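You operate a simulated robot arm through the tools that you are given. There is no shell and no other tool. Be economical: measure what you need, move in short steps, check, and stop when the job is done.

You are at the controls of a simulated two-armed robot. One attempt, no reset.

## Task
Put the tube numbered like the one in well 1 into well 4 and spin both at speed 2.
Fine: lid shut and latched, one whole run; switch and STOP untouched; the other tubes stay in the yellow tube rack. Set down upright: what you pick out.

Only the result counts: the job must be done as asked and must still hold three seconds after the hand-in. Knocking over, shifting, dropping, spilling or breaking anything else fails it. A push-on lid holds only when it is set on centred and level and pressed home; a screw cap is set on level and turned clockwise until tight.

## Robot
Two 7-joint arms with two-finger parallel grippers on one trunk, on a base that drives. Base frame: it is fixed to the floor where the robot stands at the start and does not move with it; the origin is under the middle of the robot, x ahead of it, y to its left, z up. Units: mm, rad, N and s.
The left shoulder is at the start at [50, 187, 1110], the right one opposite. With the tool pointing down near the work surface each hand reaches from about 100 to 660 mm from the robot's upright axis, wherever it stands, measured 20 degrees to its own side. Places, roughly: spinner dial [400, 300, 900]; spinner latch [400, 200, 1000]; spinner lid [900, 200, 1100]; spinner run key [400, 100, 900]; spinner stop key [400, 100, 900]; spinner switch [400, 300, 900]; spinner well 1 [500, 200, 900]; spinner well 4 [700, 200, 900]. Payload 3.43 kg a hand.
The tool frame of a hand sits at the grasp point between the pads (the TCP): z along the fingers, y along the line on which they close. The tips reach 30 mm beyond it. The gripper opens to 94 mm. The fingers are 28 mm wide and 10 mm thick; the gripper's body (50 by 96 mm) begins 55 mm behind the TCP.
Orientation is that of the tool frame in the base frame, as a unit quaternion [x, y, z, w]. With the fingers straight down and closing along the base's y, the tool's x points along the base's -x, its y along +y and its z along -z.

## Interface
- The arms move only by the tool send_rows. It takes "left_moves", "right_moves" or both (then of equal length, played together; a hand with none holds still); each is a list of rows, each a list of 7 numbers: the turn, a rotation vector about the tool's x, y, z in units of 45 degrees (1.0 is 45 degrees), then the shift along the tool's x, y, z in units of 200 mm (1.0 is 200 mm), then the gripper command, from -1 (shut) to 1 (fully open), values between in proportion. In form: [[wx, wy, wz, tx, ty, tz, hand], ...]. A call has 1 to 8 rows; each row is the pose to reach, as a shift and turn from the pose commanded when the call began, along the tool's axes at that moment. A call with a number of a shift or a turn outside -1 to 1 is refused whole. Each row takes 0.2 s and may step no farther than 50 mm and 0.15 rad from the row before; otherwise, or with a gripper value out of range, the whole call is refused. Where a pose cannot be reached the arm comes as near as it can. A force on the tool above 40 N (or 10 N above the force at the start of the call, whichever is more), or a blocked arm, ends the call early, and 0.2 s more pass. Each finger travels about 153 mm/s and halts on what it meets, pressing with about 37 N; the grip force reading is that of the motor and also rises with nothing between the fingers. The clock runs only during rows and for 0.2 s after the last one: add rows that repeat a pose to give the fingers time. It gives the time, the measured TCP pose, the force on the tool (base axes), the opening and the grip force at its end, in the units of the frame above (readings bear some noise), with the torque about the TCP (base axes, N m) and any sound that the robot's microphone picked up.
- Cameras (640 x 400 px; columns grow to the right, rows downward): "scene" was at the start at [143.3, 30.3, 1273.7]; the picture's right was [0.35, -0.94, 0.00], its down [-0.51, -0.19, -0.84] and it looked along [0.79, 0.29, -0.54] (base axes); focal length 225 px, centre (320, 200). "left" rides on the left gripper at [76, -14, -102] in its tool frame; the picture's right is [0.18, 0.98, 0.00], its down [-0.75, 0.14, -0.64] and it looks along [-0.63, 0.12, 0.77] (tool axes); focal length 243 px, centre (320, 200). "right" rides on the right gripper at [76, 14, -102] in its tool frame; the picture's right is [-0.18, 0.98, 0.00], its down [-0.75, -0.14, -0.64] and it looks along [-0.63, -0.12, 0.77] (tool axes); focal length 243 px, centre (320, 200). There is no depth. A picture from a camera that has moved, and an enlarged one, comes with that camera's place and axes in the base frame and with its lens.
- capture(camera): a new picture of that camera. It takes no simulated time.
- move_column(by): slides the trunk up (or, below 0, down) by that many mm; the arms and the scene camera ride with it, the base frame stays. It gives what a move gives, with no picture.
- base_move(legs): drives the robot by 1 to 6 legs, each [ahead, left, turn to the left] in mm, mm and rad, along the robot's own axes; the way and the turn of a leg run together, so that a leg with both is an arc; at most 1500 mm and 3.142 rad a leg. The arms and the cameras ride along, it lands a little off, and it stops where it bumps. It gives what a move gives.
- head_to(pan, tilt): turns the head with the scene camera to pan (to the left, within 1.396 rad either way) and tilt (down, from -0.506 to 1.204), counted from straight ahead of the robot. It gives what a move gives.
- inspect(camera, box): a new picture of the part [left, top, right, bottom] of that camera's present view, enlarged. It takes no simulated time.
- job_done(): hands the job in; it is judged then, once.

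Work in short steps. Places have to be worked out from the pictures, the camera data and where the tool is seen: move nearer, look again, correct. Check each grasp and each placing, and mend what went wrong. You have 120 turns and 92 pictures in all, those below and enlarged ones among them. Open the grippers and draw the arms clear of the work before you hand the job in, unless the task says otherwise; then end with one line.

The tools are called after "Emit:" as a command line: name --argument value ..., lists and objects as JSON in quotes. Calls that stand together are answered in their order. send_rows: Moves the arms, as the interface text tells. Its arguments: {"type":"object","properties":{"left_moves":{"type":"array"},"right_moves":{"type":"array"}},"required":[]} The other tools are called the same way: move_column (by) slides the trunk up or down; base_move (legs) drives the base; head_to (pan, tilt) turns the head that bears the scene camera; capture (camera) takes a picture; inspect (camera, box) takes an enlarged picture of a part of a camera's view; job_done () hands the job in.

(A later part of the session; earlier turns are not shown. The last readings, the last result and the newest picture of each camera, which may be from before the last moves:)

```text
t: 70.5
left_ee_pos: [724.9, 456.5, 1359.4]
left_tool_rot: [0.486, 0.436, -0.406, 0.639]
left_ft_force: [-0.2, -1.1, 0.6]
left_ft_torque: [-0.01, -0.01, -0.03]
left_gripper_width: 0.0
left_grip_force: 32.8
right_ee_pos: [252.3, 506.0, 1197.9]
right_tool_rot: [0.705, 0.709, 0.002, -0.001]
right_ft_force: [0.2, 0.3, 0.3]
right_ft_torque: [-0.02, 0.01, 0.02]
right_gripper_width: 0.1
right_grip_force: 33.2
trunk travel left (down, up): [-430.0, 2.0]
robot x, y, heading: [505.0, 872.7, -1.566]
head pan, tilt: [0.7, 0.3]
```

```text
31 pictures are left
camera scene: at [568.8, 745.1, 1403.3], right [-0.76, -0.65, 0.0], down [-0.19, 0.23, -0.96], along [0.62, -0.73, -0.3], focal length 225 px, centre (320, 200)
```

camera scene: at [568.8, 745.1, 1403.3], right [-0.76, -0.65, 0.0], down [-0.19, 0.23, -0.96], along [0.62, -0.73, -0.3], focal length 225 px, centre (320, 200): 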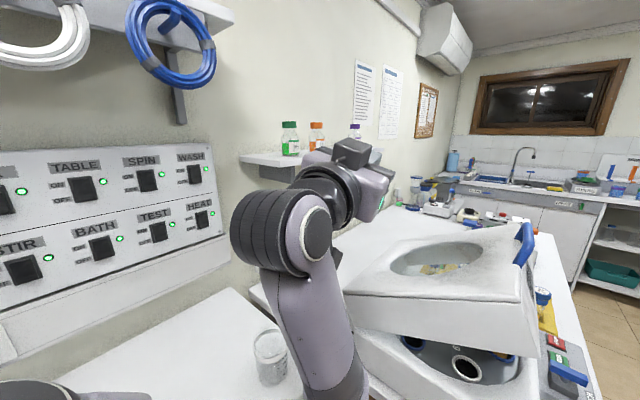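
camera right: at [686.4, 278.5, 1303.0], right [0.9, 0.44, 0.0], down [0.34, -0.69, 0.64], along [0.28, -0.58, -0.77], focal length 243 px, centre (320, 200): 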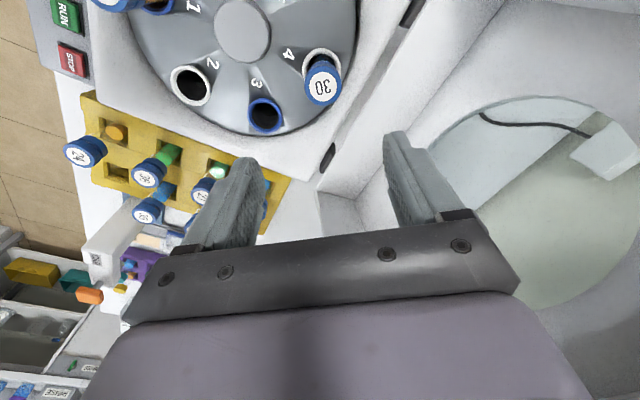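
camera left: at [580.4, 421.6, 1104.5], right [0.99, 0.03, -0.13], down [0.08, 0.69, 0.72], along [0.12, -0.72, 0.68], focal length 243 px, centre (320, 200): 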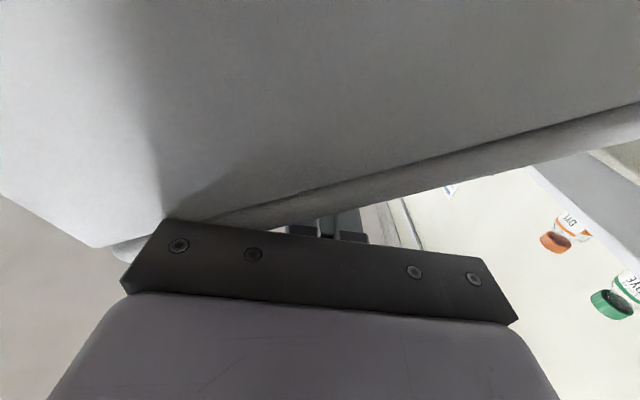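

The lid stays about 20° open with the hand free. The rest (pressing the lid down, latch, dial, RUN) is better done from the front with the right hand, so I drive back round to the front.

Emit:
base_move --legs '[[0, -600, 0], [0, 0, 1.566], [0, -520, 0]]'

Emit:
head_to --pan -0.1 --tilt 0.7

Emit:
base_move --legs '[[85, 0, 0]]'

Emit:
capture --camera "scene"

```text
t: 84.6
left_ee_pos: [329.0, 561.5, 1359.0]
left_tool_rot: [0.04, 0.651, 0.159, 0.741]
left_ft_force: [-0.7, -0.5, -0.2]
left_ft_torque: [0.02, 0.0, -0.05]
left_gripper_width: 0.0
left_grip_force: 33.1
right_ee_pos: [272.3, 91.3, 1198.8]
right_tool_rot: [0.006, 1.0, 0.0, -0.002]
right_ft_force: [-0.2, -0.1, 0.5]
right_ft_torque: [0.03, -0.01, 0.0]
right_gripper_width: 0.1
right_grip_force: 33.3
trunk travel left (down, up): [-430.0, 2.0]
robot x, y, heading: [-90.6, 350.8, -0.012]
head pan, tilt: [0.7, 0.3]
```

```text
t: 85.8
left_ee_pos: [328.8, 563.0, 1359.7]
left_tool_rot: [0.04, 0.651, 0.161, 0.741]
left_ft_force: [-0.9, 0.4, -0.5]
left_ft_torque: [-0.01, 0.0, 0.05]
left_gripper_width: 0.0
left_grip_force: 32.9
right_ee_pos: [271.4, 91.7, 1198.1]
right_tool_rot: [0.007, 1.0, 0.0, -0.001]
right_ft_force: [0.4, 0.3, -0.4]
right_ft_torque: [0.04, 0.02, 0.05]
right_gripper_width: 0.0
right_grip_force: 33.1
trunk travel left (down, up): [-430.0, 2.0]
robot x, y, heading: [-91.5, 352.4, -0.011]
head pan, tilt: [-0.099, 0.7]
```

```text
t: 86.8
left_ee_pos: [415.8, 562.2, 1358.6]
left_tool_rot: [0.04, 0.651, 0.161, 0.741]
left_ft_force: [0.9, 0.7, 1.0]
left_ft_torque: [-0.02, -0.01, 0.0]
left_gripper_width: 0.1
left_grip_force: 33.6
right_ee_pos: [357.5, 90.0, 1197.3]
right_tool_rot: [0.006, 1.0, 0.0, -0.001]
right_ft_force: [0.4, 0.3, -0.4]
right_ft_torque: [0.0, 0.02, 0.01]
right_gripper_width: 0.1
right_grip_force: 32.9
trunk travel left (down, up): [-430.0, 2.0]
robot x, y, heading: [-6.4, 349.2, -0.01]
head pan, tilt: [-0.099, 0.7]
```

```text
30 pictures are left
camera scene: at [137.1, 340.6, 1367.1], right [-0.11, -0.99, 0.0], down [-0.64, 0.07, -0.76], along [0.76, -0.08, -0.64], focal length 225 px, centre (320, 200)
```

scene: 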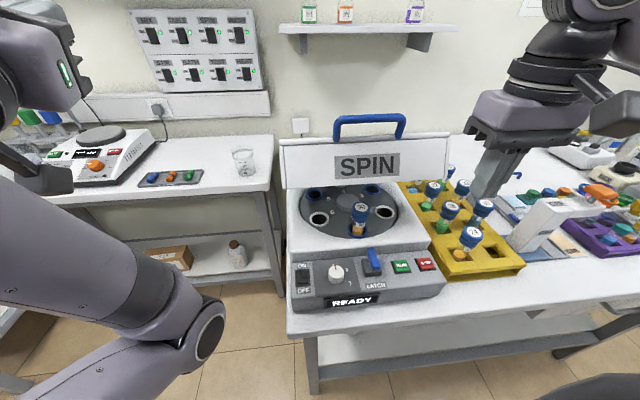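

The lid stands about 26° from closed, with its front top edge near (541, z 1172). I bring the closed right fingers over the right end of its top face, near the front edge.

Emit:
send_rows --right_moves '[[0, 0, 0, 0, 0, -0.2, -1], [0, 0, 0, -0.15, 0, -0.32, -1], [0, 0, 0, -0.38, 0, -0.32, -1], [0, 0, 0, -0.6, 0, -0.32, -1], [0, 0, 0, -0.8, 0, -0.32, -1], [0, 0, 0, -0.93, 0, -0.32, -1], [0, 0, 0, -0.93, 0, -0.32, -1]]'

Emit:
capture --camera "scene"

```text
t: 88.5
left_ee_pos: [413.9, 562.6, 1360.2]
left_tool_rot: [0.041, 0.651, 0.16, 0.741]
left_ft_force: [-0.6, 0.5, 0.3]
left_ft_torque: [-0.01, 0.01, -0.03]
left_gripper_width: 0.0
left_grip_force: 32.9
right_ee_pos: [543.8, 88.1, 1261.4]
right_tool_rot: [0.006, 1.0, 0.001, -0.001]
right_ft_force: [-0.2, -0.8, 0.4]
right_ft_torque: [-0.01, 0.01, -0.02]
right_gripper_width: 0.0
right_grip_force: 33.2
trunk travel left (down, up): [-430.0, 2.0]
robot x, y, heading: [-8.2, 350.2, -0.004]
head pan, tilt: [-0.099, 0.7]
```

```text
29 pictures are left
camera scene: at [135.9, 340.4, 1367.2], right [-0.11, -0.99, 0.0], down [-0.64, 0.07, -0.77], along [0.76, -0.08, -0.64], focal length 225 px, centre (320, 200)
```

scene: 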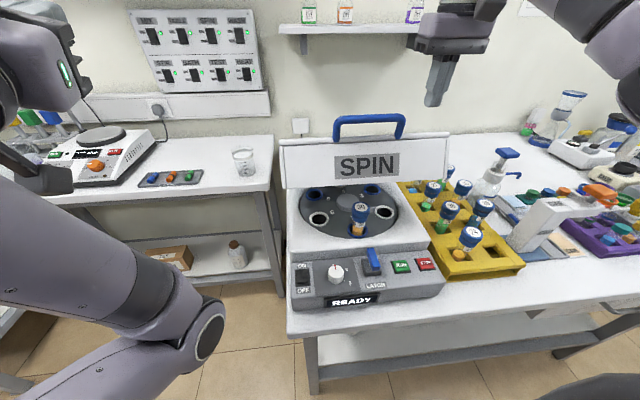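

The fingers hover above the lid's right front. I press down along the closing arc.

Emit:
send_rows --right_moves '[[0, 0, 0, 0, 0, 0.18, -1], [0, 0, 0, 0, 0, 0.28, -1], [0, 0, 0, 0.114, 0, 0.427, -1], [0, 0, 0, 0.204, 0, 0.572, -1], [0, 0, 0, 0.284, 0, 0.73, -1], [0, 0, 0, 0.344, 0, 0.88, -1], [0, 0, 0, 0.344, 0, 0.88, -1]]'

Emit:
capture --camera "scene"

```text
t: 90.0
left_ee_pos: [414.5, 561.7, 1359.7]
left_tool_rot: [0.041, 0.651, 0.16, 0.741]
left_ft_force: [-0.3, -0.9, -0.2]
left_ft_torque: [-0.03, -0.02, 0.01]
left_gripper_width: 0.0
left_grip_force: 33.0
right_ee_pos: [473.6, 87.5, 1086.0]
right_tool_rot: [0.006, 1.0, 0.0, -0.001]
right_ft_force: [1.1, -1.0, -0.3]
right_ft_torque: [-0.01, 0.0, 0.02]
right_gripper_width: 0.1
right_grip_force: 32.7
trunk travel left (down, up): [-430.0, 2.0]
robot x, y, heading: [-7.2, 350.5, -0.012]
head pan, tilt: [-0.099, 0.7]
```

```text
28 pictures are left
camera scene: at [136.1, 340.7, 1367.2], right [-0.11, -0.99, 0.0], down [-0.64, 0.07, -0.76], along [0.76, -0.08, -0.64], focal length 225 px, centre (320, 200)
```

scene: 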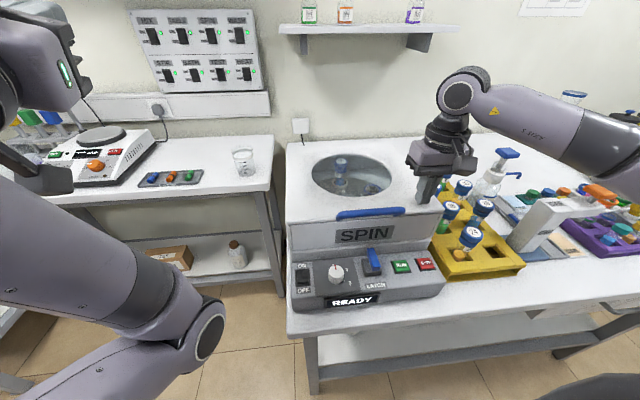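

The lid now looks closed. I press a little further down to make sure it is home.

Emit:
send_rows --right_moves '[[0, 0, 0, 0, 0, 0.04, -1], [0, 0, 0, 0, 0, 0.07, -1], [0, 0, 0, 0, 0, 0.09, -1], [0, 0, 0, 0, 0, 0.105, -1], [0, 0, 0, 0, 0, 0.12, -1]]'

Emit:
inspect --camera "scene" --box '[270, 190, 470, 320]'

```text
t: 90.8
left_ee_pos: [411.8, 562.4, 1360.9]
left_tool_rot: [0.041, 0.65, 0.161, 0.742]
left_ft_force: [0.4, 0.1, 0.1]
left_ft_torque: [0.02, -0.01, -0.01]
left_gripper_width: 0.0
left_grip_force: 33.0
right_ee_pos: [473.0, 88.8, 1081.4]
right_tool_rot: [0.005, 1.0, 0.001, 0.007]
right_ft_force: [-7.3, 0.5, 12.9]
right_ft_torque: [-0.05, 0.42, 0.0]
right_gripper_width: 0.0
right_grip_force: 33.0
trunk travel left (down, up): [-430.0, 2.0]
robot x, y, heading: [-6.3, 352.3, -0.008]
head pan, tilt: [-0.099, 0.7]
stopped in row 3 (right hand): the force on the tool passed its limit at 45 N (the readings are from after the stop); the commanded pose is now the measured one
```

```text
3.08 times, centred on (370, 255) of scene
camera zoom: at [134.0, 341.0, 1367.4], right [-0.11, -0.99, 0.0], down [-0.64, 0.07, -0.77], along [0.76, -0.08, -0.64], focal length 693 px, centre (166, 31)
```

zoom: 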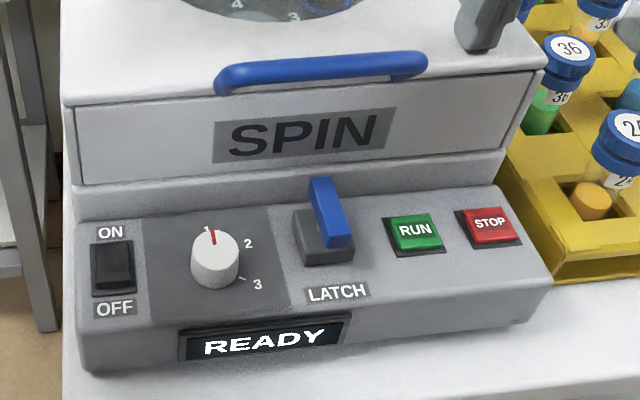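

The lid is home (45 N resisted). Next the latch, a blue lever on a gray block; I raise and draw the right hand back to view the panel with its camera.

Emit:
send_rows --right_moves '[[0, 0, 0, 0, 0, -0.15, -1], [0, 0, 0, 0.2, 0, -0.2, -1], [0, 0, 0, 0.4, 0, -0.2, -1], [0, 0, 0, 0.5, 0.05, 0, -1], [0, 0, 0, 0.5, 0.1, 0.1, -1], [0, 0, 0, 0.5, 0.1, 0.1, -1]]'

Emit:
capture --camera "right"

```text
t: 92.2
left_ee_pos: [414.3, 563.0, 1360.2]
left_tool_rot: [0.041, 0.651, 0.16, 0.741]
left_ft_force: [0.3, 0.8, 0.6]
left_ft_torque: [-0.01, 0.0, -0.01]
left_gripper_width: 0.0
left_grip_force: 33.2
right_ee_pos: [375.3, 109.5, 1055.9]
right_tool_rot: [0.007, 1.0, 0.002, 0.007]
right_ft_force: [0.0, 0.6, -0.3]
right_ft_torque: [0.02, 0.02, -0.02]
right_gripper_width: 0.0
right_grip_force: 32.9
trunk travel left (down, up): [-430.0, 2.0]
robot x, y, heading: [-9.5, 347.7, -0.007]
head pan, tilt: [-0.099, 0.7]
```

```text
26 pictures are left
camera right: at [298.8, 123.3, 1158.1], right [0.2, 0.98, 0.0], down [0.74, -0.15, 0.65], along [0.64, -0.12, -0.76], focal length 243 px, centre (320, 200)
```

right: 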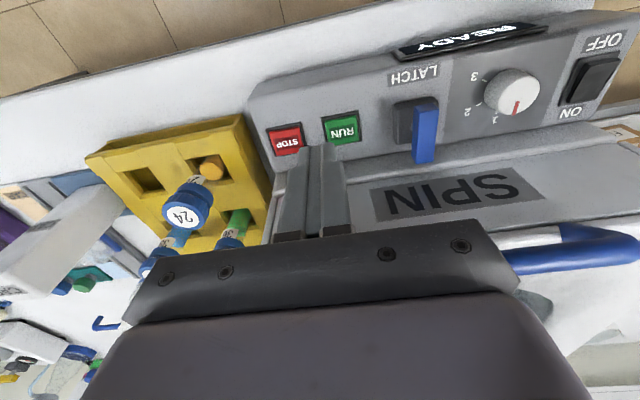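

Emit:
inspect --camera "right" --box '[310, 20, 640, 200]'

```text
1.94 times, centred on (475, 110) of right
camera zoom: at [298.8, 123.3, 1158.1], right [0.2, 0.98, 0.0], down [0.74, -0.15, 0.65], along [0.64, -0.12, -0.76], focal length 470 px, centre (19, 374)
```

zoom: 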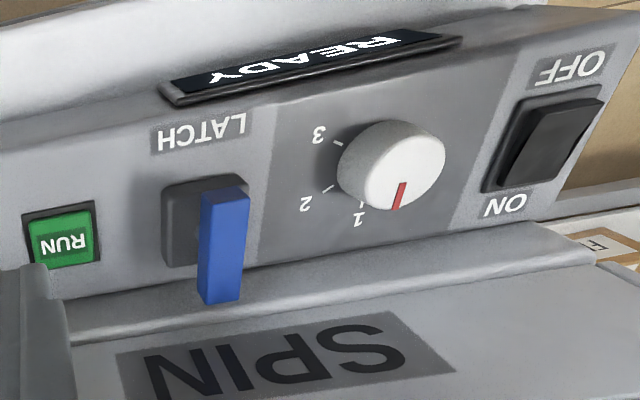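

The latch bar spans from about (389,196,953) to (434,196,964); dial top about (393,279,949), RUN about (408,127,928). I go lower beside the lever for a closer look at how it is hinged.

Emit:
send_rows --right_moves '[[0, 0, 0, 0.1, -0.1, 0.15, -1], [0, 0, 0, 0.15, -0.2, 0.3, -1], [0, 0, 0, 0.15, -0.2, 0.4, -1], [0, 0, 0, 0.15, -0.2, 0.4, -1]]'

Emit:
inspect --camera "right" --box '[320, 30, 640, 230]'

```text
t: 93.2
left_ee_pos: [413.8, 562.3, 1360.2]
left_tool_rot: [0.041, 0.651, 0.16, 0.741]
left_ft_force: [0.3, -0.3, -0.1]
left_ft_torque: [0.01, -0.02, 0.02]
left_gripper_width: 0.0
left_grip_force: 33.0
right_ee_pos: [347.6, 69.1, 976.1]
right_tool_rot: [0.006, 1.0, 0.002, 0.007]
right_ft_force: [-0.1, 0.5, 0.3]
right_ft_torque: [-0.01, -0.01, 0.0]
right_gripper_width: 0.0
right_grip_force: 33.1
trunk travel left (down, up): [-430.0, 2.0]
robot x, y, heading: [-6.7, 350.9, -0.01]
head pan, tilt: [-0.099, 0.7]
```

```text
2.00 times, centred on (480, 130) of right
camera zoom: at [270.2, 83.9, 1077.8], right [0.2, 0.98, 0.01], down [0.74, -0.15, 0.65], along [0.64, -0.12, -0.76], focal length 485 px, centre (0, 340)
```

zoom: 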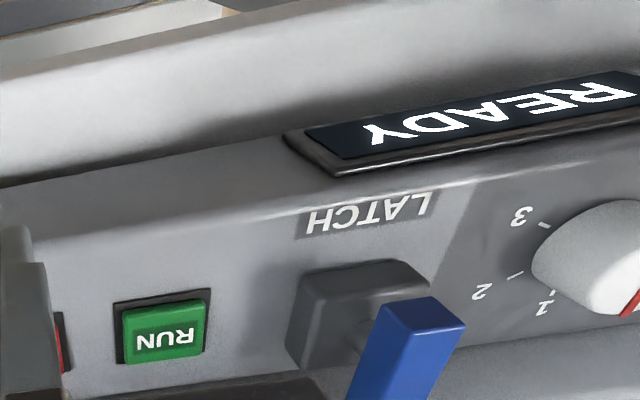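

The hinge direction is still unclear. I lift the right hand 190 mm and lower the trunk 190 mm, which brings the scene camera down for a flatter view of the lever.

Emit:
send_rows --right_moves '[[0, 0, 0, 0, 0, -0.2, -1], [0, 0, 0, 0, 0, -0.45, -1], [0, 0, 0, 0, 0, -0.7, -1], [0, 0, 0, 0, 0, -0.95, -1], [0, 0, 0, 0, 0, -0.95, -1]]'

Emit:
move_column --by -190

Emit:
head_to --pan -0.35 --tilt 0.6

Emit:
inspect --camera "scene" --box '[220, 120, 420, 260]'

```text
t: 94.4
left_ee_pos: [414.1, 561.9, 1358.8]
left_tool_rot: [0.041, 0.651, 0.159, 0.741]
left_ft_force: [-0.2, 0.4, 0.6]
left_ft_torque: [0.01, -0.02, 0.0]
left_gripper_width: 0.1
left_grip_force: 33.0
right_ee_pos: [345.0, 67.1, 1166.4]
right_tool_rot: [0.005, 1.0, 0.002, 0.005]
right_ft_force: [-0.2, 0.8, -0.2]
right_ft_torque: [-0.01, -0.03, -0.01]
right_gripper_width: 0.0
right_grip_force: 32.8
trunk travel left (down, up): [-430.0, 2.0]
robot x, y, heading: [-7.3, 352.2, -0.007]
head pan, tilt: [-0.099, 0.7]
```

```text
t: 96.4
left_ee_pos: [413.9, 562.8, 1170.5]
left_tool_rot: [0.042, 0.651, 0.16, 0.741]
left_ft_force: [0.4, 0.0, -0.7]
left_ft_torque: [0.01, 0.0, 0.02]
left_gripper_width: 0.0
left_grip_force: 33.0
right_ee_pos: [344.7, 68.2, 976.6]
right_tool_rot: [0.007, 1.0, 0.001, 0.006]
right_ft_force: [-0.2, -0.7, -0.2]
right_ft_torque: [0.01, -0.01, 0.0]
right_gripper_width: 0.1
right_grip_force: 32.7
trunk travel left (down, up): [-240.0, 192.0]
robot x, y, heading: [-6.4, 346.9, -0.011]
head pan, tilt: [-0.099, 0.7]
```

```text
t: 97.2
left_ee_pos: [414.1, 561.3, 1170.1]
left_tool_rot: [0.04, 0.651, 0.161, 0.741]
left_ft_force: [-0.2, 0.3, -0.7]
left_ft_torque: [-0.01, 0.04, -0.01]
left_gripper_width: 0.0
left_grip_force: 32.8
right_ee_pos: [344.9, 67.8, 976.6]
right_tool_rot: [0.006, 1.0, 0.003, 0.006]
right_ft_force: [0.2, 0.3, 0.0]
right_ft_torque: [0.02, 0.02, -0.01]
right_gripper_width: 0.1
right_grip_force: 33.0
trunk travel left (down, up): [-240.0, 192.0]
robot x, y, heading: [-7.6, 352.9, -0.013]
head pan, tilt: [-0.351, 0.6]
```

```text
2.86 times, centred on (320, 190) of scene
camera zoom: at [134.4, 318.6, 1185.8], right [-0.35, -0.94, 0.0], down [-0.53, 0.2, -0.82], along [0.77, -0.29, -0.57], focal length 643 px, centre (320, 229)
```

zoom: 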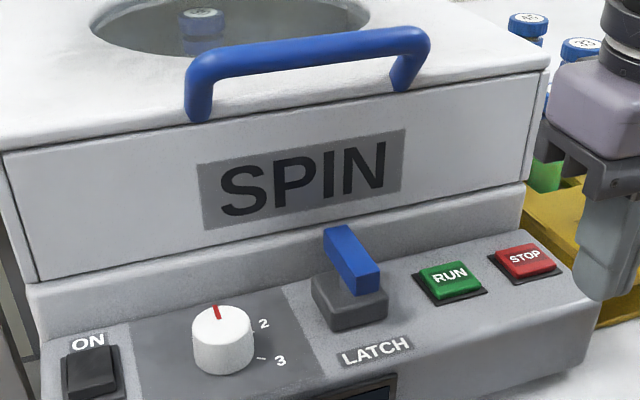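

The latch handle proves to be a roughly horizontal blue bar (x≈386–436, z≈957) over the gray block, beneath the lid handle. I back the base off 120 mm and tilt the right tool 45° forward to take it from the front.

Emit:
base_move --legs '[[-120, 0, 0]]'

Emit:
send_rows --right_moves '[[0, -0.16, 0, 0, 0.1, -0.05, 0], [0, -0.33, 0, 0, 0.2, -0.1, 0], [0, -0.5, 0, 0, 0.3, -0.15, 0], [0, -0.67, 0, 0, 0.42, -0.2, -0.2], [0, -0.84, 0, 0, 0.54, -0.25, -0.2], [0, -1, 0, -0.1, 0.645, -0.25, -0.2], [0, -1, 0, -0.3, 0.645, -0.25, -0.2], [0, -1, 0, -0.4, 0.645, -0.25, -0.2]]'

Emit:
capture --camera "right"

Emit:
capture --camera "scene"

```text
t: 98.5
left_ee_pos: [295.0, 562.6, 1169.4]
left_tool_rot: [0.04, 0.651, 0.16, 0.741]
left_ft_force: [0.1, 0.5, -0.7]
left_ft_torque: [0.02, 0.01, 0.01]
left_gripper_width: 0.0
left_grip_force: 33.0
right_ee_pos: [225.3, 68.3, 976.4]
right_tool_rot: [0.008, 1.0, 0.001, 0.005]
right_ft_force: [1.0, -0.1, -0.6]
right_ft_torque: [-0.02, -0.01, 0.0]
right_gripper_width: 0.0
right_grip_force: 33.1
trunk travel left (down, up): [-240.0, 192.0]
robot x, y, heading: [-127.8, 353.7, -0.01]
head pan, tilt: [-0.351, 0.6]
```

```text
t: 100.2
left_ee_pos: [294.5, 563.1, 1169.4]
left_tool_rot: [0.041, 0.651, 0.16, 0.741]
left_ft_force: [-0.2, 0.0, -1.3]
left_ft_torque: [-0.01, 0.02, -0.02]
left_gripper_width: 0.1
left_grip_force: 33.5
right_ee_pos: [306.4, 195.1, 1027.9]
right_tool_rot: [0.007, 0.922, -0.001, 0.388]
right_ft_force: [-0.1, -0.7, -0.1]
right_ft_torque: [0.03, 0.01, -0.01]
right_gripper_width: 37.7
right_grip_force: 0.1
trunk travel left (down, up): [-240.0, 192.0]
robot x, y, heading: [-129.5, 353.4, -0.012]
head pan, tilt: [-0.351, 0.6]
```

```text
22 pictures are left
camera right: at [180.7, 211.8, 1045.2], right [0.14, 0.98, 0.13], down [0.07, -0.14, 0.99], along [0.99, -0.13, -0.08], focal length 243 px, centre (320, 200)
```

right: 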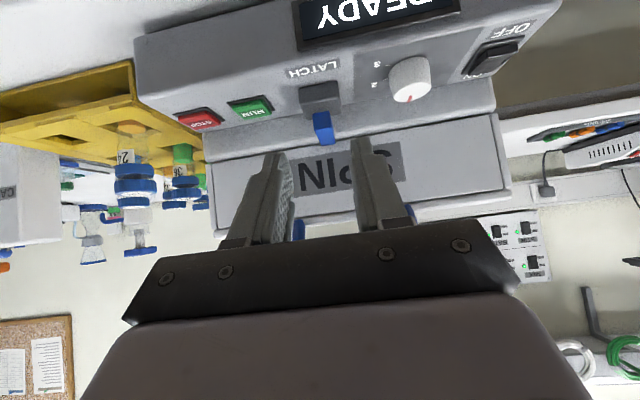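

```text
21 pictures are left
camera scene: at [14.7, 319.6, 1185.8], right [-0.35, -0.94, 0.0], down [-0.53, 0.2, -0.83], along [0.77, -0.29, -0.57], focal length 225 px, centre (320, 200)
```

scene: 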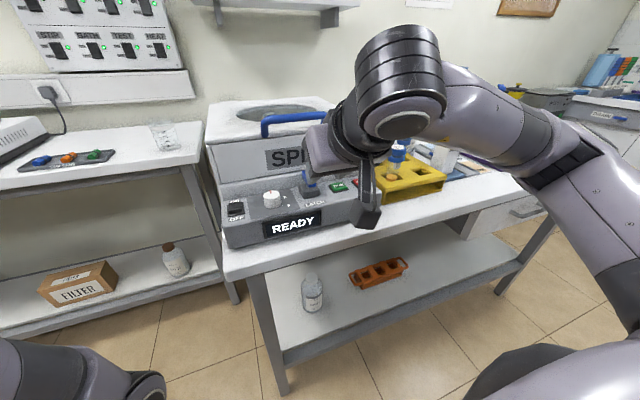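

The right camera now looks level at the front of the latch; I enlarge it.

Emit:
inspect --camera "right" --box '[260, 50, 440, 170]'

```text
3.33 times, centred on (350, 110) of right
camera zoom: at [180.7, 211.8, 1045.2], right [0.14, 0.98, 0.13], down [0.07, -0.14, 0.99], along [0.99, -0.13, -0.08], focal length 809 px, centre (220, 500)
```

zoom: 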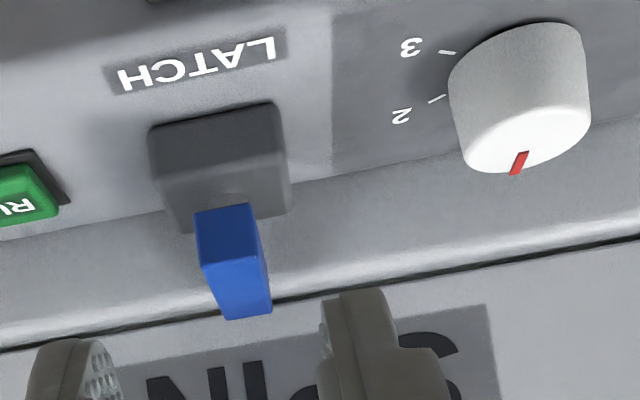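

The zoom shows a bar lying level on the block (x 387–436, y 186–204, z 951–967) with a round hub beneath its near end. I move the open fingers to either side of it.

Emit:
send_rows --right_moves '[[0, 0, 0, -0.1, 0, 0.1, -0.2], [0, 0, 0, -0.153, 0, 0.25, -0.2], [0, 0, 0, -0.153, 0, 0.4, -0.2], [0, 0, 0, -0.153, 0, 0.49, -0.2], [0, 0, 0, -0.153, 0, 0.49, -0.2]]'

Emit:
inspect --camera "right" --box '[200, 50, 440, 230]'

```text
t: 101.5
left_ee_pos: [294.8, 562.4, 1169.8]
left_tool_rot: [0.041, 0.651, 0.16, 0.741]
left_ft_force: [0.3, 0.5, 0.1]
left_ft_torque: [0.02, 0.03, 0.0]
left_gripper_width: 0.0
left_grip_force: 33.3
right_ee_pos: [397.4, 194.3, 980.7]
right_tool_rot: [0.007, 0.922, -0.002, 0.388]
right_ft_force: [0.7, 0.4, -0.4]
right_ft_torque: [-0.02, 0.02, 0.01]
right_gripper_width: 37.6
right_grip_force: 0.0
trunk travel left (down, up): [-240.0, 192.0]
robot x, y, heading: [-125.3, 352.2, -0.011]
head pan, tilt: [-0.351, 0.6]
```

```text
2.22 times, centred on (320, 140) of right
camera zoom: at [271.9, 211.0, 999.1], right [0.14, 0.98, 0.13], down [0.07, -0.14, 0.99], along [0.99, -0.13, -0.08], focal length 539 px, centre (320, 333)
```

zoom: 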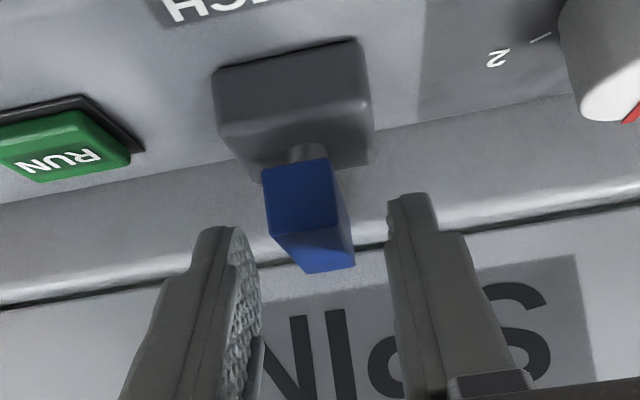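

A round upright post shows under the bar's near end, so the lever turns about a vertical axis. I grip it and try a gentle 15° clockwise turn, watching the torque.

Emit:
send_rows --right_moves '[[0, 0, 0, 0, 0, 0, -1], [0, 0, 0, 0, 0, 0, -1], [0.08, 0, 0.078, 0, 0, 0, -1], [0.16, 0, 0.156, 0, 0, 0, -1], [0.239, 0, 0.233, 0, 0, 0, -1], [0.239, 0, 0.233, 0, 0, 0, -1]]'

Emit:
inspect --camera "right" --box '[200, 50, 440, 230]'

```text
t: 102.8
left_ee_pos: [295.0, 564.5, 1168.8]
left_tool_rot: [0.041, 0.652, 0.159, 0.741]
left_ft_force: [0.7, 0.6, -0.3]
left_ft_torque: [0.02, -0.02, -0.01]
left_gripper_width: 0.0
left_grip_force: 33.2
right_ee_pos: [398.0, 199.1, 981.8]
right_tool_rot: [0.125, 0.913, -0.05, 0.385]
right_ft_force: [3.3, 18.4, -4.3]
right_ft_torque: [-0.02, -0.92, 0.24]
right_gripper_width: 15.9
right_grip_force: 44.8
trunk travel left (down, up): [-240.0, 192.0]
robot x, y, heading: [-131.7, 353.1, -0.007]
head pan, tilt: [-0.351, 0.6]
```

```text
2.22 times, centred on (320, 140) of right
camera zoom: at [280.5, 246.1, 999.2], right [0.39, 0.91, 0.14], down [0.03, -0.16, 0.99], along [0.92, -0.38, -0.09], focal length 539 px, centre (320, 333)
```

zoom: 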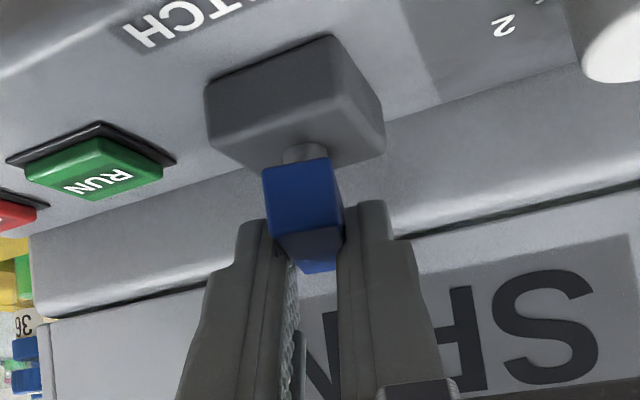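

The bar turned 15° clockwise with the hand at little torque, so that is its free direction; the post is near (414,195). I carry on to 45° while swinging the hand about the post.

Emit:
send_rows --right_moves '[[0.12, 0, 0.117, 0, 0.025, 0, -1], [0.239, 0, 0.233, 0, 0.04, 0, -1], [0.358, 0, 0.35, -0.002, 0.055, 0.002, -1], [0.477, 0, 0.4655, -0.003, 0.067, 0.004, -1], [0.477, 0, 0.4655, -0.003, 0.067, 0.004, -1]]'

Emit:
inspect --camera "right" --box '[200, 50, 440, 230]'

```text
t: 104.0
left_ee_pos: [293.1, 559.9, 1170.1]
left_tool_rot: [0.042, 0.65, 0.16, 0.741]
left_ft_force: [0.4, 1.2, -0.5]
left_ft_torque: [-0.01, 0.03, 0.01]
left_gripper_width: 0.0
left_grip_force: 33.4
right_ee_pos: [401.8, 205.3, 981.1]
right_tool_rot: [0.362, 0.848, -0.152, 0.356]
right_ft_force: [-7.9, -9.4, 1.8]
right_ft_torque: [0.43, 1.05, -0.17]
right_gripper_width: 15.8
right_grip_force: 45.1
trunk travel left (down, up): [-240.0, 192.0]
robot x, y, heading: [-128.1, 351.3, -0.013]
head pan, tilt: [-0.351, 0.6]
```

```text
2.22 times, centred on (320, 140) of right
camera zoom: at [325.0, 305.7, 999.4], right [0.8, 0.59, 0.13], down [-0.05, -0.15, 0.99], along [0.6, -0.8, -0.09], focal length 539 px, centre (320, 333)
```

zoom: 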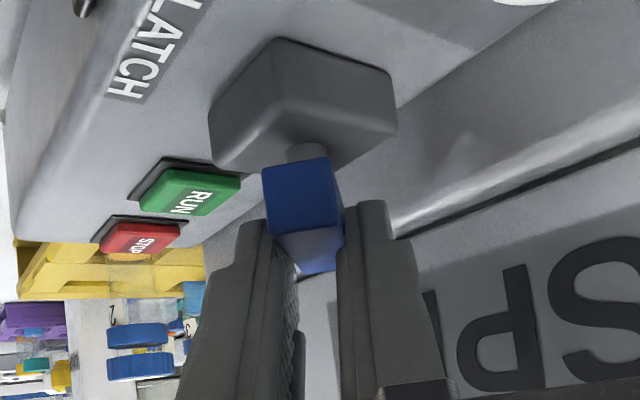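

The lever follows to 45°. I go on to about 62°, as far as the lid handle lets the hand turn, and check the display.

Emit:
send_rows --right_moves '[[0.13, 0, 0.13, 0, 0.012, 0, -1], [0.27, 0, 0.265, 0, 0.025, 0, -1], [0.27, 0, 0.265, 0, 0.025, 0, -1]]'

Emit:
inspect --camera "scene" --box '[200, 90, 400, 250]'

```text
refused: row 2 steps farther than a row can; nothing moved
```

```text
2.50 times, centred on (300, 170) of scene
camera zoom: at [13.8, 318.4, 1186.0], right [-0.35, -0.94, 0.0], down [-0.53, 0.2, -0.83], along [0.77, -0.29, -0.56], focal length 563 px, centre (370, 275)
```

zoom: 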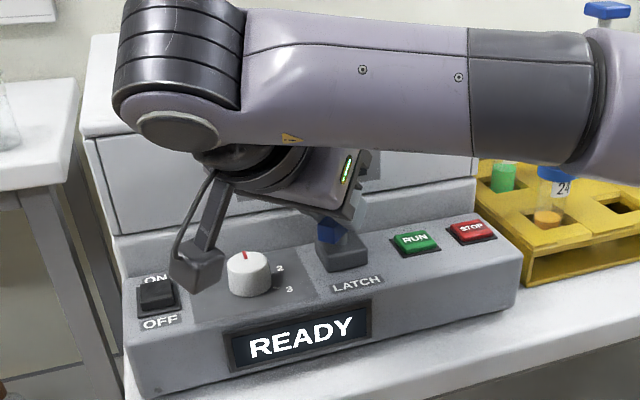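

That step was a trifle too large; I split it into three rows.

Emit:
send_rows --right_moves '[[0.09, 0, 0.088, 0, 0.008, 0, -1], [0.18, 0, 0.176, 0, 0.016, 0, -1], [0.27, 0, 0.265, 0, 0.025, 0, -1], [0.27, 0, 0.265, 0, 0.025, 0, -1]]'

Emit:
inspect --camera "right" --box '[200, 50, 440, 230]'

```text
t: 105.0
left_ee_pos: [293.2, 560.3, 1170.4]
left_tool_rot: [0.042, 0.65, 0.16, 0.741]
left_ft_force: [-0.1, -0.3, 0.1]
left_ft_torque: [0.02, 0.02, 0.0]
left_gripper_width: 0.3
left_grip_force: 32.8
right_ee_pos: [405.1, 207.0, 982.4]
right_tool_rot: [0.483, 0.785, -0.203, 0.331]
right_ft_force: [-11.1, -24.2, 0.3]
right_ft_torque: [0.15, 0.55, -0.28]
right_gripper_width: 15.8
right_grip_force: 45.5
trunk travel left (down, up): [-240.0, 192.0]
robot x, y, heading: [-126.6, 357.7, -0.012]
head pan, tilt: [-0.351, 0.6]
```

```text
2.22 times, centred on (320, 140) of right
camera zoom: at [361.2, 326.1, 999.3], right [0.94, 0.33, 0.13], down [-0.1, -0.12, 0.99], along [0.34, -0.94, -0.09], focal length 539 px, centre (320, 333)
```

zoom: 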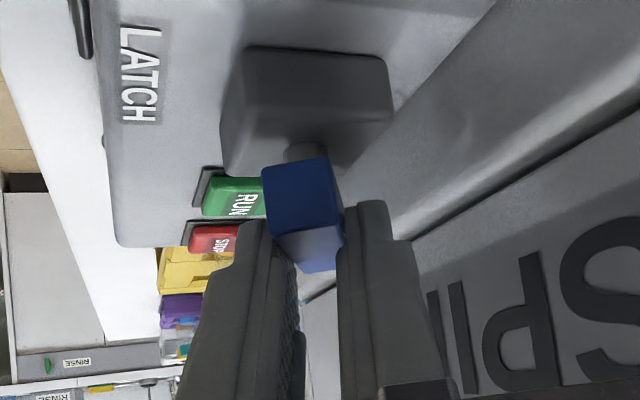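

The lever is at about 63° and still turning freely, but the lid handle limits the hand. I let go, withdraw, turn the hand back straight and close it, to push the lever's near end the rest of the way.

Emit:
send_rows --right_moves '[[0, 0, 0, 0, 0, 0, -0.3], [0, 0, 0, 0, 0, 0, -0.3], [0, 0, 0, 0, 0, -0.15, -0.3], [0, 0, 0, 0, 0, -0.3, -0.3], [0, 0, 0, 0, 0, -0.3, -0.3]]'

Emit:
send_rows --right_moves '[[-0.124, 0, -0.122, 0.01, -0.04, 0.01, -1], [-0.248, 0, -0.245, 0.02, -0.08, 0.02, -1], [-0.372, 0, -0.367, 0.03, -0.12, 0.03, -1], [-0.496, 0, -0.49, 0.04, -0.16, 0.04, -1], [-0.62, 0, -0.612, 0.05, -0.2, 0.05, -1], [-0.744, 0, -0.735, 0.06, -0.24, 0.06, -1], [-0.868, 0, -0.857, 0.07, -0.28, 0.07, -1], [-0.992, 0, -0.978, 0.083, -0.315, 0.086, -1]]'

Emit:
inspect --camera "right" --box '[260, 50, 440, 170]'

```text
t: 106.2
left_ee_pos: [295.7, 561.8, 1169.1]
left_tool_rot: [0.04, 0.651, 0.16, 0.741]
left_ft_force: [-0.5, 0.8, 0.2]
left_ft_torque: [-0.03, 0.03, 0.02]
left_gripper_width: 0.0
left_grip_force: 32.8
right_ee_pos: [386.5, 248.9, 1023.2]
right_tool_rot: [0.48, 0.787, -0.2, 0.331]
right_ft_force: [-0.5, -0.8, -0.6]
right_ft_torque: [-0.03, -0.02, -0.02]
right_gripper_width: 32.8
right_grip_force: 0.1
trunk travel left (down, up): [-240.0, 192.0]
robot x, y, heading: [-126.1, 351.8, -0.014]
head pan, tilt: [-0.351, 0.6]
```

```text
t: 108.0
left_ee_pos: [294.7, 561.8, 1170.9]
left_tool_rot: [0.041, 0.651, 0.159, 0.741]
left_ft_force: [-0.2, -0.1, 1.1]
left_ft_torque: [0.0, -0.01, 0.0]
left_gripper_width: 0.3
left_grip_force: 33.0
right_ee_pos: [331.2, 219.2, 998.3]
right_tool_rot: [0.0, 0.922, 0.0, 0.387]
right_ft_force: [-0.1, 0.4, -0.1]
right_ft_torque: [0.02, 0.01, -0.03]
right_gripper_width: 0.2
right_grip_force: 33.6
trunk travel left (down, up): [-240.0, 192.0]
robot x, y, heading: [-124.8, 351.6, -0.01]
head pan, tilt: [-0.351, 0.6]
```

```text
3.33 times, centred on (350, 110) of right
camera zoom: at [204.0, 233.5, 1017.0], right [0.13, 0.98, 0.13], down [0.07, -0.14, 0.99], along [0.99, -0.12, -0.09], focal length 809 px, centre (220, 500)
```

zoom: 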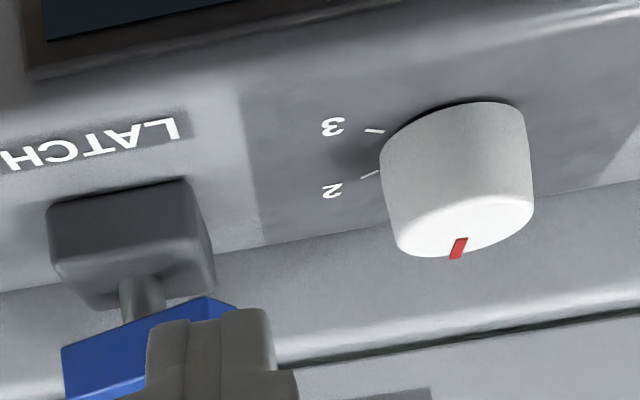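

The lever's near end now sits about y≈212. I push it in +x with the closed fingers to bring the bar square.

Emit:
send_rows --right_moves '[[0, 0, 0, 0.022, -0.03, 0.12, -1], [0, 0, 0, -0.03, -0.03, 0.175, -1], [0, 0, 0, -0.06, -0.03, 0.205, -1], [0, 0, 0, -0.086, -0.03, 0.231, -1], [0, 0, 0, -0.107, -0.03, 0.252, -1], [0, 0, 0, -0.107, -0.03, 0.252, -1]]'

Emit:
inspect --camera "right" --box '[230, 50, 410, 190]'

```text
t: 109.6
left_ee_pos: [291.1, 562.6, 1172.0]
left_tool_rot: [0.041, 0.649, 0.161, 0.742]
left_ft_force: [-0.9, -0.7, 0.8]
left_ft_torque: [-0.03, -0.02, 0.0]
left_gripper_width: 0.1
left_grip_force: 33.7
right_ee_pos: [375.4, 215.6, 980.7]
right_tool_rot: [-0.002, 0.922, 0.001, 0.388]
right_ft_force: [-19.3, -1.5, 9.2]
right_ft_torque: [-0.03, 0.05, -0.2]
right_gripper_width: 0.0
right_grip_force: 33.6
trunk travel left (down, up): [-240.0, 192.0]
robot x, y, heading: [-127.4, 354.3, -0.012]
head pan, tilt: [-0.351, 0.6]
stopped in row 6 (right hand): the force on the tool passed its limit at 40 N (the readings are from after the stop); the commanded pose is now the measured one
```

```text
2.86 times, centred on (320, 120) of right
camera zoom: at [249.7, 228.7, 999.5], right [0.12, 0.98, 0.13], down [0.07, -0.14, 0.99], along [0.99, -0.11, -0.09], focal length 693 px, centre (320, 429)
```

zoom: 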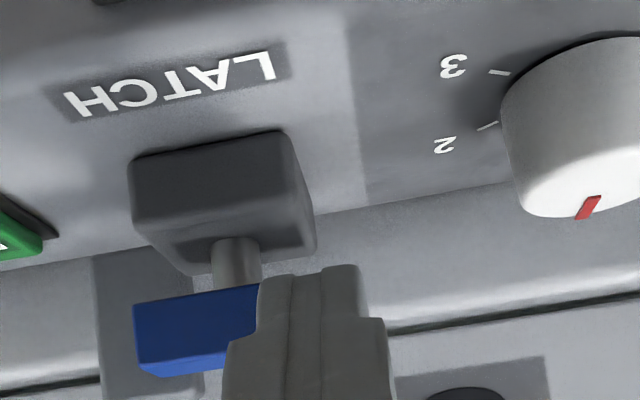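

The lever is now square at 90° against a stop (40 N). Next the dial: knob top centre triangulates to (398.5,276.8,943), pointer at 1 (along +x), and 2 lies about 60° clockwise. I back away and bring the opened fingers round the knob.

Emit:
send_rows --right_moves '[[0, 0, 0, 0.05, 0.05, -0.12, -1], [0, 0, 0, 0.107, 0.147, -0.245, -0.4], [0, 0, 0, 0.08, 0.22, -0.2, 0.06], [0, 0, 0, 0.056, 0.306, -0.188, 0.06], [0, 0, 0, 0.056, 0.306, -0.04, 0.06], [0, 0, 0, 0.056, 0.306, 0.06, 0.06], [0, 0, 0, 0.056, 0.306, 0.112, 0.06], [0, 0, 0, 0.056, 0.306, 0.112, 0.06]]'

Emit:
inspect --camera "right" --box '[200, 40, 440, 240]'

```text
t: 111.4
left_ee_pos: [294.6, 563.5, 1170.2]
left_tool_rot: [0.042, 0.651, 0.159, 0.741]
left_ft_force: [0.0, -0.4, 0.7]
left_ft_torque: [0.05, -0.01, 0.01]
left_gripper_width: 0.0
left_grip_force: 32.7
right_ee_pos: [387.2, 278.1, 955.6]
right_tool_rot: [-0.001, 0.923, 0.0, 0.386]
right_ft_force: [0.1, -1.0, -0.5]
right_ft_torque: [0.01, -0.04, 0.01]
right_gripper_width: 50.0
right_grip_force: 0.0
trunk travel left (down, up): [-240.0, 192.0]
robot x, y, heading: [-128.4, 352.5, -0.013]
head pan, tilt: [-0.351, 0.6]
```

```text
2.00 times, centred on (320, 140) of right
camera zoom: at [261.6, 290.1, 973.1], right [0.13, 0.98, 0.13], down [0.07, -0.14, 0.99], along [0.99, -0.12, -0.09], focal length 485 px, centre (320, 320)
```

zoom: 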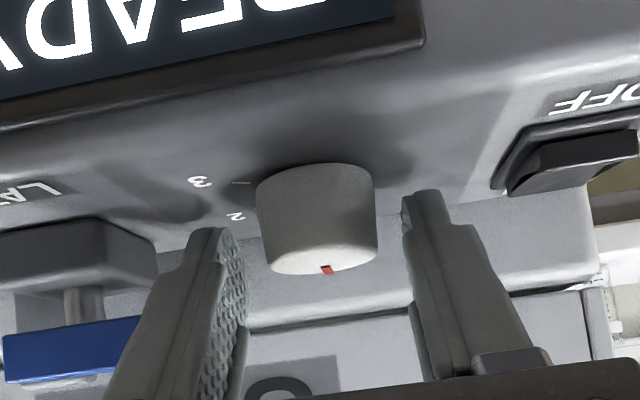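

The knob sits between the fingers and the switch is well clear. I close on the knob.

Emit:
send_rows --right_moves '[[0, 0, 0, 0, 0, 0, -0.3], [0, 0, 0, 0, 0, 0, -1], [0, 0, 0, 0, 0, 0, -1]]'

Emit:
send_rows --right_moves '[[0.119, 0, 0.117, 0, 0.008, 0, -1], [0.238, 0, 0.233, -0.001, 0.016, 0.001, -1], [0.357, 0, 0.35, -0.003, 0.023, 0.003, -1], [0.475, 0, 0.467, -0.006, 0.03, 0.006, -1], [0.594, 0, 0.584, -0.009, 0.037, 0.009, -1], [0.713, 0, 0.7, -0.012, 0.043, 0.012, -1], [0.832, 0, 0.817, -0.016, 0.048, 0.017, -1], [0.951, 0, 0.934, -0.021, 0.052, 0.021, -1]]'

Emit:
inspect --camera "right" --box '[200, 40, 440, 240]'

```text
t: 112.2
left_ee_pos: [293.6, 562.9, 1169.6]
left_tool_rot: [0.04, 0.651, 0.161, 0.741]
left_ft_force: [-0.9, 0.5, -0.7]
left_ft_torque: [-0.01, 0.0, -0.02]
left_gripper_width: 0.0
left_grip_force: 32.5
right_ee_pos: [388.5, 277.7, 954.5]
right_tool_rot: [-0.002, 0.923, 0.0, 0.386]
right_ft_force: [2.6, 6.3, -2.3]
right_ft_torque: [0.33, -0.32, 0.05]
right_gripper_width: 33.2
right_grip_force: 44.3
trunk travel left (down, up): [-240.0, 192.0]
robot x, y, heading: [-126.9, 353.8, -0.01]
head pan, tilt: [-0.351, 0.6]
```

```text
t: 114.0
left_ee_pos: [294.0, 563.2, 1170.0]
left_tool_rot: [0.041, 0.651, 0.159, 0.741]
left_ft_force: [0.5, 0.6, -0.2]
left_ft_torque: [-0.01, -0.01, -0.03]
left_gripper_width: 0.1
left_grip_force: 33.0
right_ee_pos: [393.1, 286.8, 954.9]
right_tool_rot: [0.46, 0.799, -0.194, 0.334]
right_ft_force: [2.2, 4.9, 0.7]
right_ft_torque: [0.88, 0.31, 0.06]
right_gripper_width: 33.2
right_grip_force: 44.9
trunk travel left (down, up): [-240.0, 192.0]
robot x, y, heading: [-129.8, 352.4, -0.013]
head pan, tilt: [-0.351, 0.6]
```

```text
2.00 times, centred on (320, 140) of right
camera zoom: at [342.5, 403.6, 972.9], right [0.92, 0.38, 0.13], down [-0.08, -0.13, 0.99], along [0.39, -0.92, -0.09], focal length 485 px, centre (320, 320)
```

zoom: 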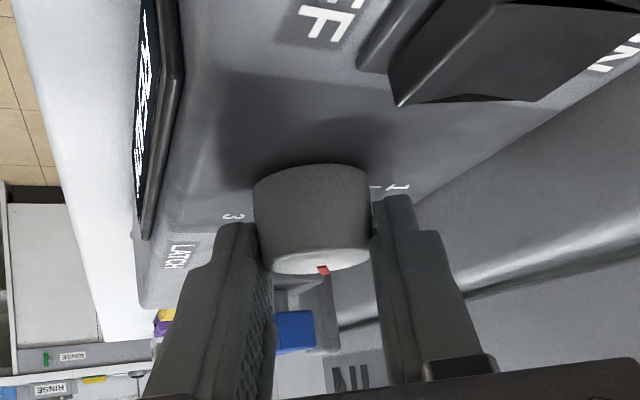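

The pointer turned with the hand. I let go, back off along the fingers, and turn the hand straight again to view the dial.

Emit:
send_rows --right_moves '[[0, 0, 0, 0, 0, 0, 0.06], [0, 0, 0, 0, 0, 0, 0.06], [0, 0, 0, 0, 0, -0.15, 0.06], [0, 0, 0, 0, 0, -0.35, 0.06], [0, 0, 0, 0, 0, -0.4, 0.06]]'

Emit:
send_rows --right_moves '[[-0.119, 0, -0.117, 0, -0.08, 0, 0], [-0.238, 0, -0.233, 0, -0.16, 0, -1], [-0.357, 0, -0.35, 0, -0.25, 0, -1], [-0.475, 0, -0.467, 0, -0.34, 0, -1], [-0.594, 0, -0.584, 0, -0.43, 0, -1], [-0.713, 0, -0.7, 0, -0.52, 0, -1], [-0.832, 0, -0.817, 0, -0.6, 0, -1], [-0.951, 0, -0.934, 0, -0.7, 0, -1]]'

Emit:
capture --camera "right"

Emit:
inspect --camera "scene" --box '[200, 130, 360, 250]'

```text
t: 115.2
left_ee_pos: [294.6, 563.8, 1169.6]
left_tool_rot: [0.041, 0.651, 0.161, 0.741]
left_ft_force: [0.0, 0.4, -0.3]
left_ft_torque: [0.01, 0.03, 0.01]
left_gripper_width: 0.0
left_grip_force: 32.7
right_ee_pos: [364.1, 336.2, 1011.2]
right_tool_rot: [0.46, 0.799, -0.195, 0.334]
right_ft_force: [-0.5, 0.4, -0.1]
right_ft_torque: [0.0, 0.02, 0.03]
right_gripper_width: 49.7
right_grip_force: 0.1
trunk travel left (down, up): [-240.0, 192.0]
robot x, y, heading: [-128.2, 350.0, -0.009]
head pan, tilt: [-0.351, 0.6]
```

```text
t: 117.0
left_ee_pos: [293.8, 562.8, 1170.1]
left_tool_rot: [0.041, 0.651, 0.16, 0.741]
left_ft_force: [-0.2, 0.9, 0.5]
left_ft_torque: [-0.02, 0.0, -0.07]
left_gripper_width: 0.1
left_grip_force: 33.2
right_ee_pos: [244.1, 265.4, 1011.0]
right_tool_rot: [-0.003, 0.922, 0.001, 0.386]
right_ft_force: [0.0, -0.5, 0.1]
right_ft_torque: [-0.03, -0.02, -0.01]
right_gripper_width: 0.0
right_grip_force: 32.7
trunk travel left (down, up): [-240.0, 192.0]
robot x, y, heading: [-127.2, 352.3, -0.014]
head pan, tilt: [-0.351, 0.6]
```

```text
10 pictures are left
camera right: at [118.1, 278.6, 1029.6], right [0.12, 0.98, 0.13], down [0.07, -0.14, 0.99], along [0.99, -0.11, -0.09], focal length 243 px, centre (320, 200)
```

right: 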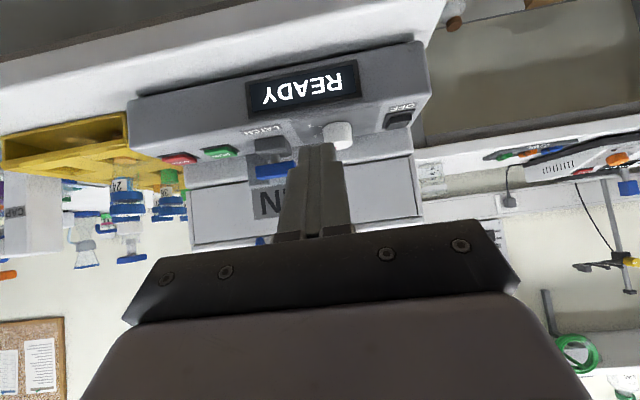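

```text
3.33 times, centred on (280, 190) of scene
camera zoom: at [14.1, 319.4, 1185.9], right [-0.35, -0.94, 0.0], down [-0.53, 0.2, -0.83], along [0.77, -0.29, -0.56], focal length 750 px, centre (453, 233)
```

zoom: 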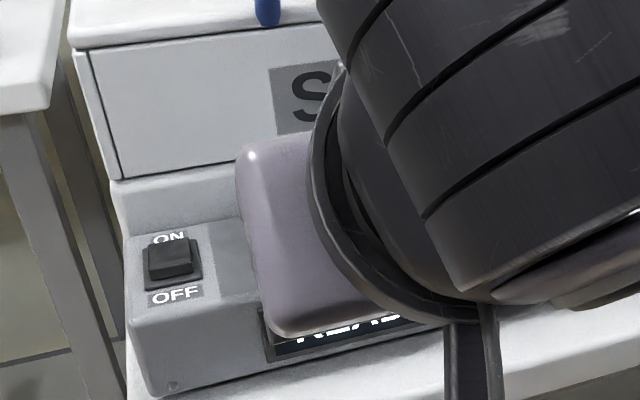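

The hand hides the dial in the scene view. I move it over in front of the RUN key and look again.

Emit:
send_rows --right_moves '[[0, 0, 0, 0, -0.2, 0, -1], [0, 0, 0, 0, -0.42, 0, -1], [0, 0, 0, 0, -0.64, 0, -1], [0, 0, 0, -0.06, -0.69, 0.06, -1], [0, 0, 0, -0.06, -0.69, 0.06, -1]]'

Emit:
inspect --camera "scene" --box '[200, 130, 360, 250]'

```text
t: 118.2
left_ee_pos: [294.4, 562.2, 1169.4]
left_tool_rot: [0.041, 0.651, 0.159, 0.741]
left_ft_force: [0.1, -0.3, -0.1]
left_ft_torque: [0.0, 0.0, 0.03]
left_gripper_width: 0.0
left_grip_force: 33.1
right_ee_pos: [261.7, 126.9, 1010.6]
right_tool_rot: [-0.002, 0.923, 0.0, 0.386]
right_ft_force: [-0.2, 0.3, 0.2]
right_ft_torque: [0.04, -0.05, -0.02]
right_gripper_width: 0.1
right_grip_force: 32.9
trunk travel left (down, up): [-240.0, 192.0]
robot x, y, heading: [-129.9, 350.6, -0.016]
head pan, tilt: [-0.351, 0.6]
```

```text
3.33 times, centred on (280, 190) of scene
camera zoom: at [14.2, 319.6, 1185.8], right [-0.35, -0.94, 0.0], down [-0.53, 0.2, -0.83], along [0.77, -0.29, -0.56], focal length 750 px, centre (453, 233)
```

zoom: 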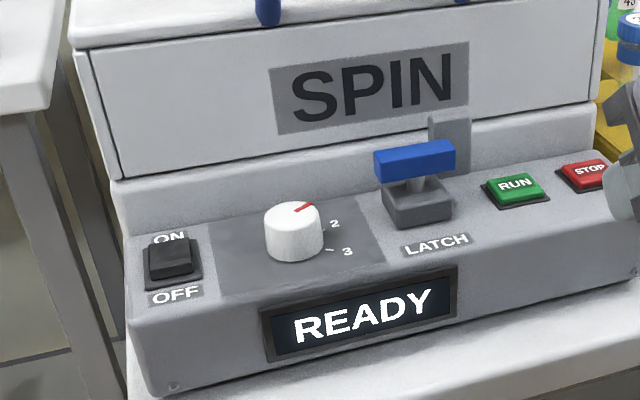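

The lever is square with its tongue up against the lid front, and the dial points at about 62° clockwise, i.e. at 2. Now I hover the closed fingers over RUN (≈408,127,928) and check alignment.

Emit:
send_rows --right_moves '[[0, 0, 0, -0.1, 0, 0.12, -1], [0, 0, 0, -0.2, 0, 0.27, -1], [0, 0, 0, -0.3, 0, 0.42, -1], [0, 0, 0, -0.384, 0, 0.571, -1], [0, 0, 0, -0.384, 0, 0.571, -1]]'

Emit:
inspect --camera "right" --box '[220, 50, 420, 230]'

```text
t: 119.4
left_ee_pos: [294.1, 563.2, 1168.8]
left_tool_rot: [0.041, 0.651, 0.16, 0.741]
left_ft_force: [0.1, 0.3, -0.6]
left_ft_torque: [-0.02, -0.01, 0.02]
left_gripper_width: 0.2
left_grip_force: 33.1
right_ee_pos: [395.8, 130.1, 986.2]
right_tool_rot: [-0.002, 0.923, 0.0, 0.385]
right_ft_force: [0.0, -0.7, 0.2]
right_ft_torque: [-0.02, 0.0, -0.01]
right_gripper_width: 0.1
right_grip_force: 33.4
trunk travel left (down, up): [-240.0, 192.0]
robot x, y, heading: [-127.3, 352.8, -0.007]
head pan, tilt: [-0.351, 0.6]
```

```text
2.22 times, centred on (320, 140) of right
camera zoom: at [270.7, 142.9, 1003.7], right [0.13, 0.98, 0.13], down [0.07, -0.14, 0.99], along [0.99, -0.12, -0.09], focal length 539 px, centre (320, 333)
```

zoom: 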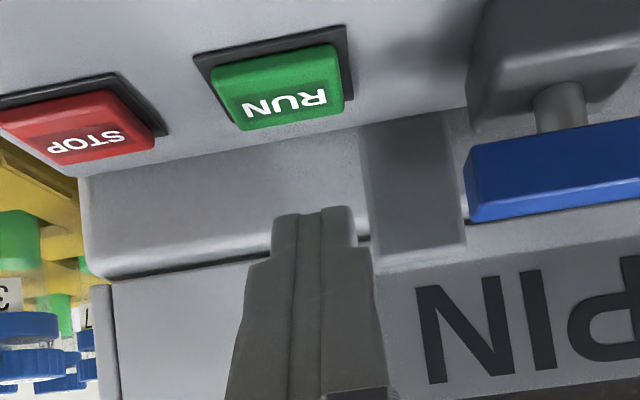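

RUN's centre works out at (404.6,124.5), 5 mm to the right of the fingers. I correct for that and press down once.

Emit:
send_rows --right_moves '[[0, 0, 0, 0.045, -0.025, 0.03, -1], [0, 0, 0, 0.085, -0.025, 0.07, -1], [0, 0, 0, 0.103, -0.025, 0.087, -1], [0, 0, 0, 0.112, -0.025, 0.096, -1], [0, 0, 0, 0.12, -0.025, 0.104, -1]]'

```text
t: 120.6
left_ee_pos: [293.6, 561.7, 1170.0]
left_tool_rot: [0.041, 0.651, 0.159, 0.741]
left_ft_force: [-0.1, -0.4, 0.2]
left_ft_torque: [-0.02, 0.02, 0.01]
left_gripper_width: 0.0
left_grip_force: 33.0
right_ee_pos: [393.8, 123.1, 955.8]
right_tool_rot: [-0.001, 0.923, 0.0, 0.386]
right_ft_force: [-0.2, -1.2, 2.3]
right_ft_torque: [-0.04, -0.03, 0.01]
right_gripper_width: 0.1
right_grip_force: 33.3
trunk travel left (down, up): [-240.0, 192.0]
robot x, y, heading: [-127.8, 353.6, -0.014]
head pan, tilt: [-0.351, 0.6]
heard: click
```

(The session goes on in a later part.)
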